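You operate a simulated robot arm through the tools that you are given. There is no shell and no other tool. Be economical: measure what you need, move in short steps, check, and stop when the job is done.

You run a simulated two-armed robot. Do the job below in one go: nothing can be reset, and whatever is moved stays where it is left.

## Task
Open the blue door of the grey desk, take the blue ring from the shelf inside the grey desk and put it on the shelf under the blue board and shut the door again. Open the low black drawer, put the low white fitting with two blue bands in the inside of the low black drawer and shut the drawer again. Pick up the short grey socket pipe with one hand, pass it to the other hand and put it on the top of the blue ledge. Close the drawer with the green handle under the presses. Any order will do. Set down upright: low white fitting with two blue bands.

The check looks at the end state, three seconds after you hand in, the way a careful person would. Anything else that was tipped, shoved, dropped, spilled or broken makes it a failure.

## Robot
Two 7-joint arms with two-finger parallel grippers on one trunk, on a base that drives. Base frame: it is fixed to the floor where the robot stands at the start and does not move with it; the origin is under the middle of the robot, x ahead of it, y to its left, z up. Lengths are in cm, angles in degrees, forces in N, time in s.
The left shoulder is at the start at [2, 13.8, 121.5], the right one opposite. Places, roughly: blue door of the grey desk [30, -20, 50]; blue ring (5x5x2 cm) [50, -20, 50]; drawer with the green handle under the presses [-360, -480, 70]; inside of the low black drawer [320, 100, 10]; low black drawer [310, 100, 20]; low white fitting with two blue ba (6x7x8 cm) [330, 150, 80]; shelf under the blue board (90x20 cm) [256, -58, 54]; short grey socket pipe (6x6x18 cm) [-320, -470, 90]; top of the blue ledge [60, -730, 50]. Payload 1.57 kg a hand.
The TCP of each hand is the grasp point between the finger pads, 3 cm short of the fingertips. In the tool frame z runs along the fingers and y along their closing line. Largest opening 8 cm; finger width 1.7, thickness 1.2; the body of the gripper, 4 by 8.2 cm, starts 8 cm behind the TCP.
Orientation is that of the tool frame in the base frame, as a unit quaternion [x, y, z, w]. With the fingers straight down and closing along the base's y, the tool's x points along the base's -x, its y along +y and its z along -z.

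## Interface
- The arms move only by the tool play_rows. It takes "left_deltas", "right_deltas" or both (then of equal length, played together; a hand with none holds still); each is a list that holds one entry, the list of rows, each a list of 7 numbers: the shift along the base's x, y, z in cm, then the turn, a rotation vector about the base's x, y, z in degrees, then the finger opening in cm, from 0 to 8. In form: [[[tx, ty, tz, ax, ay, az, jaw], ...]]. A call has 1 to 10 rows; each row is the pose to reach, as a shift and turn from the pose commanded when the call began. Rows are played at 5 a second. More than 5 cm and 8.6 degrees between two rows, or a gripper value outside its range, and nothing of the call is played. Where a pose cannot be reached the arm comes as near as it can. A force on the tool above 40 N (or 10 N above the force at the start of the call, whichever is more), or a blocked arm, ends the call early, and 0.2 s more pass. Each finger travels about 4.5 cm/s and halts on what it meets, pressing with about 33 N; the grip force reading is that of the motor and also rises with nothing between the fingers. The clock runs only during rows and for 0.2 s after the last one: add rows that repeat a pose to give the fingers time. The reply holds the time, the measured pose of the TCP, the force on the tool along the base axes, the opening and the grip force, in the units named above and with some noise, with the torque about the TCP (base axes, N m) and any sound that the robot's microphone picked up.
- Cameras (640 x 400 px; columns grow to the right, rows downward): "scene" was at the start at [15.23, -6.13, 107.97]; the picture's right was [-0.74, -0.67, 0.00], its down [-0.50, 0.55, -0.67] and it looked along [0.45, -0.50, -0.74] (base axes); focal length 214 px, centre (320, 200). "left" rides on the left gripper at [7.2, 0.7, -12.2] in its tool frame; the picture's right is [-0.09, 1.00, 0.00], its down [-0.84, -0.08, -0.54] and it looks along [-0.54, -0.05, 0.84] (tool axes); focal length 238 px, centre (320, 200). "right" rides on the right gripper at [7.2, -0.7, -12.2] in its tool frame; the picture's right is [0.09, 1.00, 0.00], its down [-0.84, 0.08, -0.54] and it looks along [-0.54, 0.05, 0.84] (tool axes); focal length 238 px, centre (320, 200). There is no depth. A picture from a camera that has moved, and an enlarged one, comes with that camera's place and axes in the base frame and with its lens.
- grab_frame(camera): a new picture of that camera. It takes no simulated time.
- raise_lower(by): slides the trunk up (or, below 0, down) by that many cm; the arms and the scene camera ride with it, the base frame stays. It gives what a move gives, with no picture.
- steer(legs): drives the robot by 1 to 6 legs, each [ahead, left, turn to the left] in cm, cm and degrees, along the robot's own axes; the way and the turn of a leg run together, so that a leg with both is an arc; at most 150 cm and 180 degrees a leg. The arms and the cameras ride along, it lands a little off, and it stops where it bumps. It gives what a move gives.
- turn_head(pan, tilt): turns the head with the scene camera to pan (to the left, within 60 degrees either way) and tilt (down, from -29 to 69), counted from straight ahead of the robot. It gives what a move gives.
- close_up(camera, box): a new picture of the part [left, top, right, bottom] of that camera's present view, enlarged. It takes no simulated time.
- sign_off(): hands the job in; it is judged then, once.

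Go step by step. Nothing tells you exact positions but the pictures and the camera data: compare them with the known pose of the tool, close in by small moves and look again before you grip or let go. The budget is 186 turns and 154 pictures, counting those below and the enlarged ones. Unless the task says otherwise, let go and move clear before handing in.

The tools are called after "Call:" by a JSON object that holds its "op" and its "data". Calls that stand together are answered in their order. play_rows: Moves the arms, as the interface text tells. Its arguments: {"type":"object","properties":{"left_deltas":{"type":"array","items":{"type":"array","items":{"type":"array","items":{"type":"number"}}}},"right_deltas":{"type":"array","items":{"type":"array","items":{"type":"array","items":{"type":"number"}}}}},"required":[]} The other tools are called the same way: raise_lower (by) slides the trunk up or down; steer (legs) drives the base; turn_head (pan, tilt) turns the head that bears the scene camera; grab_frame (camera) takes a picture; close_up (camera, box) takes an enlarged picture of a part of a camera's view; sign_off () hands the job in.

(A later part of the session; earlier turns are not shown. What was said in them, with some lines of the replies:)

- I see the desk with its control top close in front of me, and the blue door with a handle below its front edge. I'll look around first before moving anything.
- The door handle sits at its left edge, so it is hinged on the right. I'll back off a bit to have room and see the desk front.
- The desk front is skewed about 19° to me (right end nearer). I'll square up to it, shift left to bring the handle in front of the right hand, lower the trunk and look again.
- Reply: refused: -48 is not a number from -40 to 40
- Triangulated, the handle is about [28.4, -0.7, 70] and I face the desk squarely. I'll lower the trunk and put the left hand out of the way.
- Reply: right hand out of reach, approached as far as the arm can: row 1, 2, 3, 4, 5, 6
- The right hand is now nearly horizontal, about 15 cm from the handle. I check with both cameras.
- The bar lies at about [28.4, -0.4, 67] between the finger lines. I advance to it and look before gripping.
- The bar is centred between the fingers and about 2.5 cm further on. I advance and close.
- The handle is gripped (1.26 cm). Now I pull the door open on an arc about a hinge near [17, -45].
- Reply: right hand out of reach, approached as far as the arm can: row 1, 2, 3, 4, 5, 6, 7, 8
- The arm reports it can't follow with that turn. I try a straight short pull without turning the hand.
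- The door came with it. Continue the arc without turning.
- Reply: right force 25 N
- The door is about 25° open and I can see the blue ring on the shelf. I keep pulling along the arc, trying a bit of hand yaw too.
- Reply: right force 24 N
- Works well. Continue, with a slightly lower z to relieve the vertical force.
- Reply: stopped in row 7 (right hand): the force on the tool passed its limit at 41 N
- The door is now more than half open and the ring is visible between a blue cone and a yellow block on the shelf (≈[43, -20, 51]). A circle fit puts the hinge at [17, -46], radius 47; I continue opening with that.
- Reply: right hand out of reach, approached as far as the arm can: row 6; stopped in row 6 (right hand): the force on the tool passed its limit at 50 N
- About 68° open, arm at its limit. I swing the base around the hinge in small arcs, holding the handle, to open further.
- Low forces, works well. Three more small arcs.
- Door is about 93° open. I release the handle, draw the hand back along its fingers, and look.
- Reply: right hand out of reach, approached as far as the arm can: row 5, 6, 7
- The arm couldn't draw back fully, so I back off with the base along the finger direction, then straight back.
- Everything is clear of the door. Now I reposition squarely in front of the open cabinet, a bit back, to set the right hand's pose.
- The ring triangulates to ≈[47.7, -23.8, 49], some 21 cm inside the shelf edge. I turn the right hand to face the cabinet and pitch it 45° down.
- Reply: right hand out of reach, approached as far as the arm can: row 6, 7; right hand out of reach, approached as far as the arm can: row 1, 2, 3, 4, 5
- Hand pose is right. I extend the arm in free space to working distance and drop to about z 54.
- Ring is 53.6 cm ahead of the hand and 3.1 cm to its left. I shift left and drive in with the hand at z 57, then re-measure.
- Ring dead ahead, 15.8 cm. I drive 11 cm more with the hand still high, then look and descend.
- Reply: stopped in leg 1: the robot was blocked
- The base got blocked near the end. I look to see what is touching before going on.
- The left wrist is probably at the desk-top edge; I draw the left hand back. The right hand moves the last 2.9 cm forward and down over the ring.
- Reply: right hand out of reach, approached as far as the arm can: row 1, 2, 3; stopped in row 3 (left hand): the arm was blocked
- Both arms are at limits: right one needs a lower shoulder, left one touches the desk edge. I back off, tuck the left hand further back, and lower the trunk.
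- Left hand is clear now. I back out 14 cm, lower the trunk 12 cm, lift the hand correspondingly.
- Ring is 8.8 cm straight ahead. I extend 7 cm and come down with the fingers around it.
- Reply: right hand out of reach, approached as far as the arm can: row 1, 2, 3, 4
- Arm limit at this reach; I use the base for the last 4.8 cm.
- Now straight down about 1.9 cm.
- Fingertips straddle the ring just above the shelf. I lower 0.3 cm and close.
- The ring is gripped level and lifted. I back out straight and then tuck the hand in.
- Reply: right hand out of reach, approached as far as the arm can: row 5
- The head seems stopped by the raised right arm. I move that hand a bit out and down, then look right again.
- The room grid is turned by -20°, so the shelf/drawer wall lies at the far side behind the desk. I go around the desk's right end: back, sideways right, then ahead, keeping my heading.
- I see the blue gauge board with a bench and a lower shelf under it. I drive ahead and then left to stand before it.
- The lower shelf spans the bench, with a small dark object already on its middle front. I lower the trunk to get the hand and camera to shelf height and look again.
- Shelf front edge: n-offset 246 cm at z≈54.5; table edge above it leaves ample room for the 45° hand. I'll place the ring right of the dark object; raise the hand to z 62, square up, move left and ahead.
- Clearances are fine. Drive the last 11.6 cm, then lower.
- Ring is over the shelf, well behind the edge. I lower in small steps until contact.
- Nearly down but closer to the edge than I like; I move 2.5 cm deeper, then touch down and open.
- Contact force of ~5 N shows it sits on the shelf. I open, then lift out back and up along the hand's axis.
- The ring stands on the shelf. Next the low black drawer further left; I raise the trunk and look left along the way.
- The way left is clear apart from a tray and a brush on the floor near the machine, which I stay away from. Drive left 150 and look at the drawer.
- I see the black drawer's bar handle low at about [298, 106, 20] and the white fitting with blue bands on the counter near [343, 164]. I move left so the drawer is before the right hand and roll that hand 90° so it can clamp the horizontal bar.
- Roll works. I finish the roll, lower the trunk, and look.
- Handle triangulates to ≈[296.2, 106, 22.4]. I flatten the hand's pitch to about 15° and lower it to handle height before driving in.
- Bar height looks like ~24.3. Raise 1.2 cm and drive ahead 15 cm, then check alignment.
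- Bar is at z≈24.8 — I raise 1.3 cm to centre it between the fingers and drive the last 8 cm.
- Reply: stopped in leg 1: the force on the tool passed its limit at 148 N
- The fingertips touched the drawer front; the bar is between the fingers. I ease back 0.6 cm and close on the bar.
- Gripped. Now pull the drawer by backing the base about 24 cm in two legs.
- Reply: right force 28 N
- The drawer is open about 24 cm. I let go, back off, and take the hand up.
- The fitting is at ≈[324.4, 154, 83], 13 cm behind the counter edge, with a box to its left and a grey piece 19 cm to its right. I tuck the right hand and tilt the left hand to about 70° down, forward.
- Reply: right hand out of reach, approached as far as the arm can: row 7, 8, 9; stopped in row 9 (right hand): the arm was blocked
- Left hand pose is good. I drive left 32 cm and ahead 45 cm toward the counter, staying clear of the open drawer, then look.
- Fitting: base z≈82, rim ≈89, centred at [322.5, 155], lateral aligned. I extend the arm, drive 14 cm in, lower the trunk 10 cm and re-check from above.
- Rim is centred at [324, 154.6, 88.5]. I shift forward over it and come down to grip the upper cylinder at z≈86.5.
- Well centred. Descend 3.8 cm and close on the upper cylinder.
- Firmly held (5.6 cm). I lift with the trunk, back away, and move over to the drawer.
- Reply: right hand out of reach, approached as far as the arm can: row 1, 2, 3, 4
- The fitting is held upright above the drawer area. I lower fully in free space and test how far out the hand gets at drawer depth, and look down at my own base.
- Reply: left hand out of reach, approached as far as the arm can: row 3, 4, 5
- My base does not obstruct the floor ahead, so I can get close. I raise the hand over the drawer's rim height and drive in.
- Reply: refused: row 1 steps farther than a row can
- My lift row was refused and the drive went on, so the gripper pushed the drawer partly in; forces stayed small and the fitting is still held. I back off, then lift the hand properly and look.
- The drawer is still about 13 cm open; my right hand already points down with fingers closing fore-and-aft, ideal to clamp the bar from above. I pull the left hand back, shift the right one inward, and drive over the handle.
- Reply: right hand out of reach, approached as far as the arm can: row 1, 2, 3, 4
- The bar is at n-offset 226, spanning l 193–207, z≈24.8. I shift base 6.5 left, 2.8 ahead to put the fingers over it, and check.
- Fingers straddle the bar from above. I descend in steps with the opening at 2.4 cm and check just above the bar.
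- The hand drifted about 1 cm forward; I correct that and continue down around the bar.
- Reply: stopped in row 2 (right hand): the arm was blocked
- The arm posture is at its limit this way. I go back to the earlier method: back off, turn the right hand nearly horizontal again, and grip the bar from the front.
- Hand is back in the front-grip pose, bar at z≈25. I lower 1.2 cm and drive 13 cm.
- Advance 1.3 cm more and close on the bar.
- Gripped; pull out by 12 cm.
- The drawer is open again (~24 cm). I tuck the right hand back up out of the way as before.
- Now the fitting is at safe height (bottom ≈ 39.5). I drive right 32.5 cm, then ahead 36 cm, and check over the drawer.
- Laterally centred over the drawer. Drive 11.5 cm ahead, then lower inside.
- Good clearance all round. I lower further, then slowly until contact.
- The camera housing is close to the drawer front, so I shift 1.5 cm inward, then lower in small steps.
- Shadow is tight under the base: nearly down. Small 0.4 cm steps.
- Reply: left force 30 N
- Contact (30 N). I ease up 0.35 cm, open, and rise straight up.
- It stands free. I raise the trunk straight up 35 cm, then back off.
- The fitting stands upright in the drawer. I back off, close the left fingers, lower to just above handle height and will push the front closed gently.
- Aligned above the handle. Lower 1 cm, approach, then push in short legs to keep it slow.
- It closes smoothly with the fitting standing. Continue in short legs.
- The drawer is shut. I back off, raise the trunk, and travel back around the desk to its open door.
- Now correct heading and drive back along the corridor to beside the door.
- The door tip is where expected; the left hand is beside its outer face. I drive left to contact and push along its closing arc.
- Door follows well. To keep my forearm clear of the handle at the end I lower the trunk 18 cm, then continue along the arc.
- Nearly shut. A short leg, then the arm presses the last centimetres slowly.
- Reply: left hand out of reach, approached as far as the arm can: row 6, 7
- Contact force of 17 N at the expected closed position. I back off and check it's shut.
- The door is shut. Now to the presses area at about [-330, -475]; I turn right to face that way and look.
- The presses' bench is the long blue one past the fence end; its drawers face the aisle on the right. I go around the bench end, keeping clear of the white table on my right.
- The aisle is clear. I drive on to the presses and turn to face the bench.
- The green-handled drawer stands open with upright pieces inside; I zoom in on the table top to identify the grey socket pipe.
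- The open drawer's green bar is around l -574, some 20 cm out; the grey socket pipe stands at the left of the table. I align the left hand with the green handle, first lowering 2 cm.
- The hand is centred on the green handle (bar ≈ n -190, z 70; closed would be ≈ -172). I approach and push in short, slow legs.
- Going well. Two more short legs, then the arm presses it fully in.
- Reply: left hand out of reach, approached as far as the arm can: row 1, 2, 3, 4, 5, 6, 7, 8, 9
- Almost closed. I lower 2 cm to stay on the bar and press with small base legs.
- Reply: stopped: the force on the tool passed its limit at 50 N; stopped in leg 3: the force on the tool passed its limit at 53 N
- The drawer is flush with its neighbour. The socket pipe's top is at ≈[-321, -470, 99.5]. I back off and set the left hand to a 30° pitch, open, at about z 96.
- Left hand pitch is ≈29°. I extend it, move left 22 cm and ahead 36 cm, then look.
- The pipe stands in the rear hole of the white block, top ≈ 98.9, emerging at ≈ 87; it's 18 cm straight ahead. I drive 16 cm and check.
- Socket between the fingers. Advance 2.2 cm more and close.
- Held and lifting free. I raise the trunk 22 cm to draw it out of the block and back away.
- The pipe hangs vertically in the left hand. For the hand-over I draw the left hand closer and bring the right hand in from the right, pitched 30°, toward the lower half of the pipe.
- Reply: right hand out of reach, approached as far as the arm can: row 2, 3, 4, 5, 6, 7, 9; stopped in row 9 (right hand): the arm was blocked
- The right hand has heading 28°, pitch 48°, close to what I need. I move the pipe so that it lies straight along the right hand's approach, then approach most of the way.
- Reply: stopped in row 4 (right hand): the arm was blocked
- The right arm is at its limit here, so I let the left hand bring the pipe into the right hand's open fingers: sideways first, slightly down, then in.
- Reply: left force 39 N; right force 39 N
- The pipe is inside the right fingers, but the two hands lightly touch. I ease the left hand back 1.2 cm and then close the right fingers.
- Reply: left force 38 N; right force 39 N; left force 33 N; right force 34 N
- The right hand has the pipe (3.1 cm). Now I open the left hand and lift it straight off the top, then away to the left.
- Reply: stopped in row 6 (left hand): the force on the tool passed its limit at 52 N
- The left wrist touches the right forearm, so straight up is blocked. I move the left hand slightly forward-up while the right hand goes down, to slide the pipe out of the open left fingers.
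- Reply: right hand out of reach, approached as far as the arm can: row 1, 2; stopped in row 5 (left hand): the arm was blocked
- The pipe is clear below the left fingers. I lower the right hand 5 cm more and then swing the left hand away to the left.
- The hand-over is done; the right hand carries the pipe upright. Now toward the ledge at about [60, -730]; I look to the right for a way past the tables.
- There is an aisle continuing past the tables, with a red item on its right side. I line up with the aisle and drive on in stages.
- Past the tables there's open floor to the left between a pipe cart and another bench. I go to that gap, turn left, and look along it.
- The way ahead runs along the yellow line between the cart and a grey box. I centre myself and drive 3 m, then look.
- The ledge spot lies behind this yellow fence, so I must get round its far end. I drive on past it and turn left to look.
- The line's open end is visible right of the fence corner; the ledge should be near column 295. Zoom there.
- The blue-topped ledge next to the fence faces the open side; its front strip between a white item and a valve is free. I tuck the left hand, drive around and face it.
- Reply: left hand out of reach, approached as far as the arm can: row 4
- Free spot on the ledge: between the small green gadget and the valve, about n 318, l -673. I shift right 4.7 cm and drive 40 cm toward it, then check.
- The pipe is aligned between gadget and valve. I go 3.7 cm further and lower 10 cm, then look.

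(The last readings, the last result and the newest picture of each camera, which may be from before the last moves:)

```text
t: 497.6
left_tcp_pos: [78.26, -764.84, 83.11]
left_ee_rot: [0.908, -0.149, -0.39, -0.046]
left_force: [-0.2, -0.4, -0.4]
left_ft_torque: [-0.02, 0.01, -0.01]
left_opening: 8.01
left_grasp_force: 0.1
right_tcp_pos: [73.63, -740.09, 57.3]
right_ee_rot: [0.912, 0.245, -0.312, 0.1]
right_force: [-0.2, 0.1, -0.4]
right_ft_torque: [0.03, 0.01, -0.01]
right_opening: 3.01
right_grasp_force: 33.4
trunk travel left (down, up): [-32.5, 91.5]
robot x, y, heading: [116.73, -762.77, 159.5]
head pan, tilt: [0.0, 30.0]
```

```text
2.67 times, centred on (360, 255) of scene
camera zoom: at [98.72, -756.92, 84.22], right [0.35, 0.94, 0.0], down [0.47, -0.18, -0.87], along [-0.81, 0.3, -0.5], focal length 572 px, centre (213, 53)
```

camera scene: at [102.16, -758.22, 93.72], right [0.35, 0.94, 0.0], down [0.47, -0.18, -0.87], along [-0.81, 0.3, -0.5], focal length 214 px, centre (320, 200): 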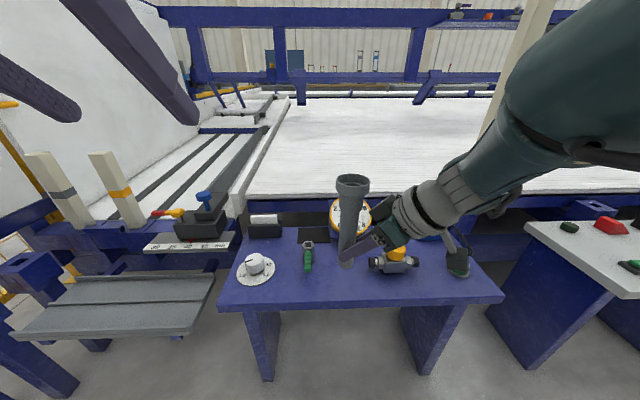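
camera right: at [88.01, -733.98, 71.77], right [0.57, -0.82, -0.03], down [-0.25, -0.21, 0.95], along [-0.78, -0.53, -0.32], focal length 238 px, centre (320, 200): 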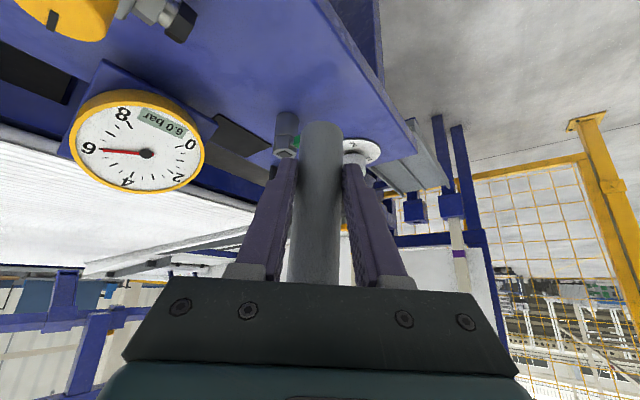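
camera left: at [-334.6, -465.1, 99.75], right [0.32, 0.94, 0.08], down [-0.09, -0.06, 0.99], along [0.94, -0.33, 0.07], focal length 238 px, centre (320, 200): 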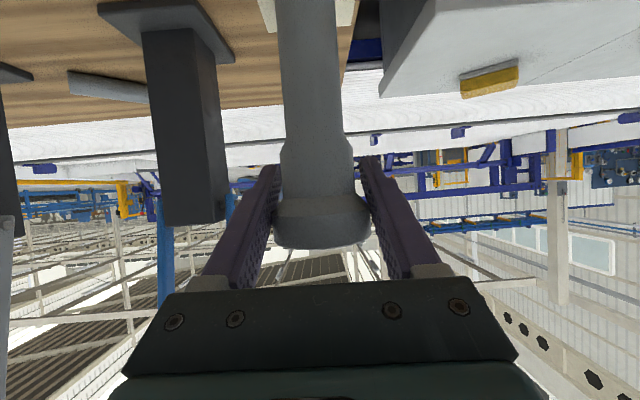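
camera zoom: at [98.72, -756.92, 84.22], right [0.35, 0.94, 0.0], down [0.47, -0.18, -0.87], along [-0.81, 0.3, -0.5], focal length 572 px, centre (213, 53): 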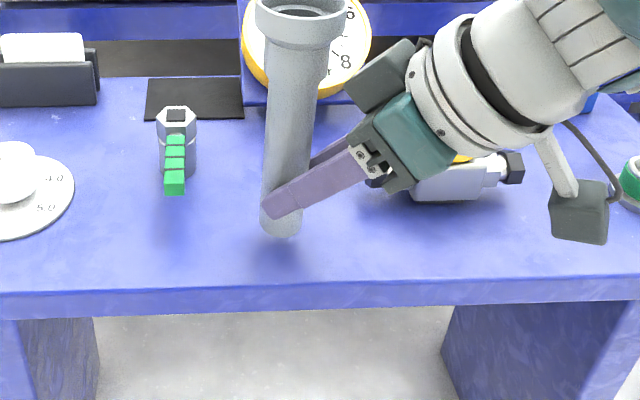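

About 2 cm above the surface, clear of the valve and gadget. I lower slowly with the arm until contact.

Call:
{"op": "play_rows", "data": {"right_deltas": [[[0, 0, -0.5, 0, 0, 0, 2], [0, 0, -1, 0, 0, 0, 2], [0, 0, -1.4, 0, 0, 0, 2]]]}}

Call:
{"op": "close_up", "data": {"camera": "scene", "box": [280, 210, 400, 285]}}

```text
t: 498.4
left_tcp_pos: [78.32, -764.85, 83.12]
left_ee_rot: [0.907, -0.15, -0.389, -0.047]
left_force: [0.3, 0.2, 1.0]
left_ft_torque: [0.02, 0.01, 0.0]
left_opening: 8.01
left_grasp_force: 0.0
right_tcp_pos: [73.68, -740.08, 55.89]
right_ee_rot: [0.912, 0.245, -0.313, 0.1]
right_force: [-0.5, -1.1, 0.2]
right_ft_torque: [0.01, 0.02, 0.03]
right_opening: 3.0
right_grasp_force: 33.3
trunk travel left (down, up): [-32.5, 91.5]
robot x, y, heading: [116.66, -763.2, 159.5]
head pan, tilt: [0.0, 30.0]
```

```text
5.33 times, centred on (340, 248) of scene
camera zoom: at [98.74, -756.92, 84.21], right [0.35, 0.94, 0.0], down [0.47, -0.18, -0.87], along [-0.81, 0.3, -0.5], focal length 1144 px, centre (213, -53)
```

zoom: 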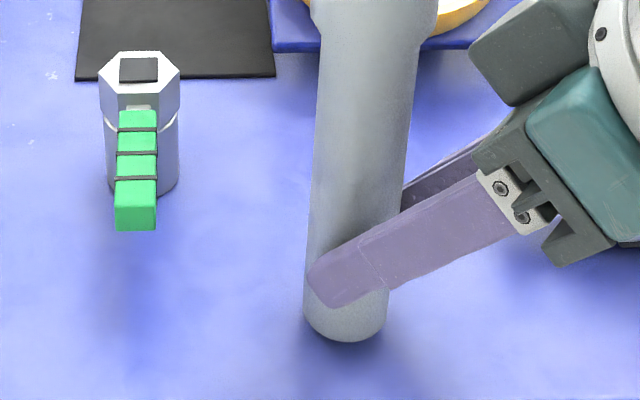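

Call:
{"op": "play_rows", "data": {"right_deltas": [[[0, 0, -0.3, 0, 0, 0, 2], [0, 0, -0.6, 0, 0, 0, 2], [0, 0, -0.8, 0, 0, 0, 2]]]}}

```text
t: 499.1
left_tcp_pos: [78.32, -764.62, 83.18]
left_ee_rot: [0.907, -0.15, -0.39, -0.047]
left_force: [0.0, 0.3, -0.3]
left_ft_torque: [0.01, -0.03, 0.03]
left_opening: 8.0
left_grasp_force: 0.1
right_tcp_pos: [73.46, -739.96, 55.37]
right_ee_rot: [0.911, 0.245, -0.316, 0.101]
right_force: [9.3, -1.5, 28.6]
right_ft_torque: [-0.13, 0.15, 0.11]
right_opening: 2.97
right_grasp_force: 33.0
trunk travel left (down, up): [-32.5, 91.5]
robot x, y, heading: [116.77, -763.28, 159.5]
head pan, tilt: [0.0, 30.0]
```

Contact (29 N). I relieve the pressure slightly and check that the pipe stands straight before letting go.

Call:
{"op": "play_rows", "data": {"right_deltas": [[[0, 0, 0.2, 0, 0, 0, 2], [0, 0, 0.25, 0, 0, 0, 2]]]}}

Call:
{"op": "grab_frame", "data": {"camera": "scene"}}

```text
t: 499.8
left_tcp_pos: [78.1, -764.85, 83.25]
left_ee_rot: [0.907, -0.149, -0.39, -0.046]
left_force: [0.4, 1.0, -0.3]
left_ft_torque: [0.02, -0.05, -0.02]
left_opening: 7.98
left_grasp_force: 0.0
right_tcp_pos: [73.44, -740.0, 55.42]
right_ee_rot: [0.912, 0.245, -0.314, 0.099]
right_force: [0.6, -2.2, 16.1]
right_ft_torque: [-0.14, 0.36, 0.04]
right_opening: 3.0
right_grasp_force: 32.8
trunk travel left (down, up): [-32.5, 91.5]
robot x, y, heading: [116.68, -763.27, 159.3]
head pan, tilt: [0.0, 30.0]
```

```text
8 pictures are left
camera scene: at [98.56, -756.91, 84.23], right [0.35, 0.94, 0.0], down [0.47, -0.18, -0.87], along [-0.81, 0.3, -0.5], focal length 214 px, centre (320, 200)
```

scene: 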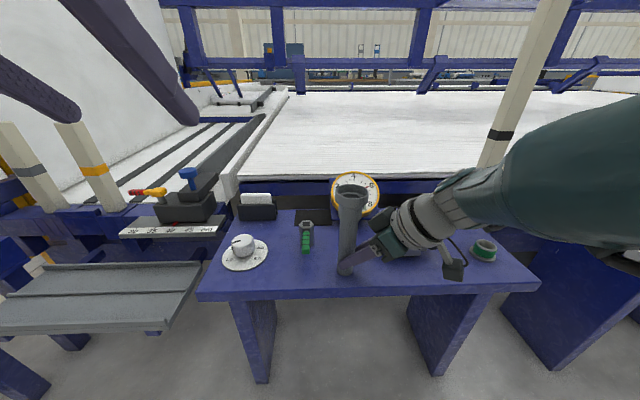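

The pipe stands vertical on the ledge. I unload a bit more, open gently, and withdraw along the finger direction.

Call:
{"op": "play_rows", "data": {"right_deltas": [[[0, 0, 0.15, 0, 0, 0, 2.5], [0, 0, 0.15, 0, 0, 0, 3.4], [0, 0, 0.15, 0, 0, 0, 4.2], [0, 0, 0.15, 0, 0, 0, 5.2], [0, 0, 0.15, 0, 0, 0, 6], [0, 0, 0.15, 0, 0, 0, 6]]]}}

Call:
{"op": "play_rows", "data": {"right_deltas": [[[0.8, 0.5, 1.2, 0, 0, 0, 6], [1.6, 1, 2.3, 0, 0, 0, 6], [2.6, 1.7, 3.9, 0, 0, 0, 6], [3.7, 2.3, 5.5, 0, 0, 0, 6], [4.7, 3, 7, 0, 0, 0, 6]]]}}

Call:
{"op": "grab_frame", "data": {"camera": "scene"}}

```text
t: 501.1
left_tcp_pos: [78.32, -764.88, 83.15]
left_ee_rot: [0.908, -0.15, -0.389, -0.047]
left_force: [0.4, -0.3, 1.4]
left_ft_torque: [0.06, 0.02, 0.0]
left_opening: 7.99
left_grasp_force: 0.1
right_tcp_pos: [73.64, -739.9, 55.48]
right_ee_rot: [0.913, 0.244, -0.312, 0.1]
right_force: [1.1, -0.6, 0.5]
right_ft_torque: [0.0, -0.04, 0.01]
right_opening: 5.98
right_grasp_force: 0.2
trunk travel left (down, up): [-32.5, 91.5]
robot x, y, heading: [116.5, -763.47, 159.3]
head pan, tilt: [0.0, 30.0]
```

```text
t: 502.4
left_tcp_pos: [78.32, -764.94, 83.12]
left_ee_rot: [0.908, -0.15, -0.389, -0.047]
left_force: [-0.2, 0.4, -0.4]
left_ft_torque: [-0.01, 0.01, 0.02]
left_opening: 7.98
left_grasp_force: 0.1
right_tcp_pos: [78.26, -736.81, 62.5]
right_ee_rot: [0.913, 0.244, -0.312, 0.099]
right_force: [-0.1, 0.1, -0.1]
right_ft_torque: [0.02, -0.01, -0.03]
right_opening: 6.01
right_grasp_force: 0.0
trunk travel left (down, up): [-32.5, 91.5]
robot x, y, heading: [116.54, -763.54, 159.3]
head pan, tilt: [0.0, 30.0]
```

```text
7 pictures are left
camera scene: at [98.73, -756.89, 84.21], right [0.35, 0.94, 0.0], down [0.47, -0.18, -0.87], along [-0.81, 0.3, -0.5], focal length 214 px, centre (320, 200)
```

scene: 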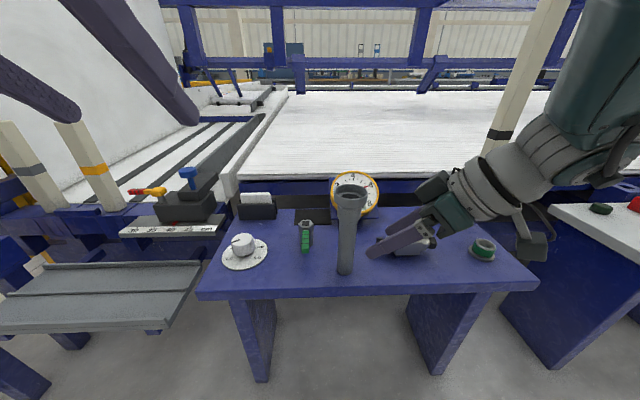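

The pipe stands free on the blue ledge. I back away and take a last look.

Call:
{"op": "steer", "data": {"legs": [[-45, 0, 0]]}}

Call:
{"op": "grab_frame", "data": {"camera": "scene"}}

```text
t: 505.1
left_tcp_pos: [120.88, -780.93, 83.2]
left_ee_rot: [0.908, -0.149, -0.389, -0.046]
left_force: [0.2, 0.6, 0.8]
left_ft_torque: [0.01, 0.0, 0.0]
left_opening: 8.01
left_grasp_force: 0.0
right_tcp_pos: [120.65, -752.95, 62.54]
right_ee_rot: [0.912, 0.246, -0.312, 0.101]
right_force: [-0.3, -0.1, 0.8]
right_ft_torque: [-0.02, 0.0, -0.03]
right_opening: 6.02
right_grasp_force: 0.1
trunk travel left (down, up): [-32.5, 91.5]
robot x, y, heading: [158.72, -779.18, 159.9]
head pan, tilt: [0.0, 30.0]
```

```text
6 pictures are left
camera scene: at [141.26, -772.9, 84.21], right [0.35, 0.94, 0.0], down [0.47, -0.17, -0.87], along [-0.81, 0.3, -0.5], focal length 214 px, centre (320, 200)
```

scene: 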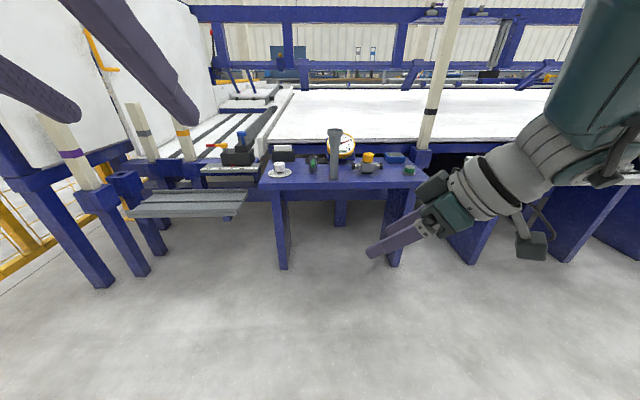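

The pipe stands upright on the blue ledge with its neighbours undisturbed, and both hands are empty and clear. All four parts are done, so I hand in.

Call:
{"op": "sign_off", "data": {}}

```text
The job is handed in.
```

All four parts are done and handed in:
- **Ring and desk:** the blue ring is on the shelf under the blue board, and the desk door is shut.
- **Fitting:** the white fitting stood upright in the low black drawer, and the drawer is shut. I could not see inside after the last few centimetres.
- **Pipe:** it went from the left hand to the right and now stands on top of the blue ledge.
- **Green-handled drawer:** it is closed. It held two upright pieces, and I pushed slowly but could not see them afterwards.

Along the way the fingertips struck the black drawer front at 148 N, and a refused move made me push that drawer partly back in. The two hands also pressed against each other at about 50 N during the hand-over. I saw no damage or disturbed items.
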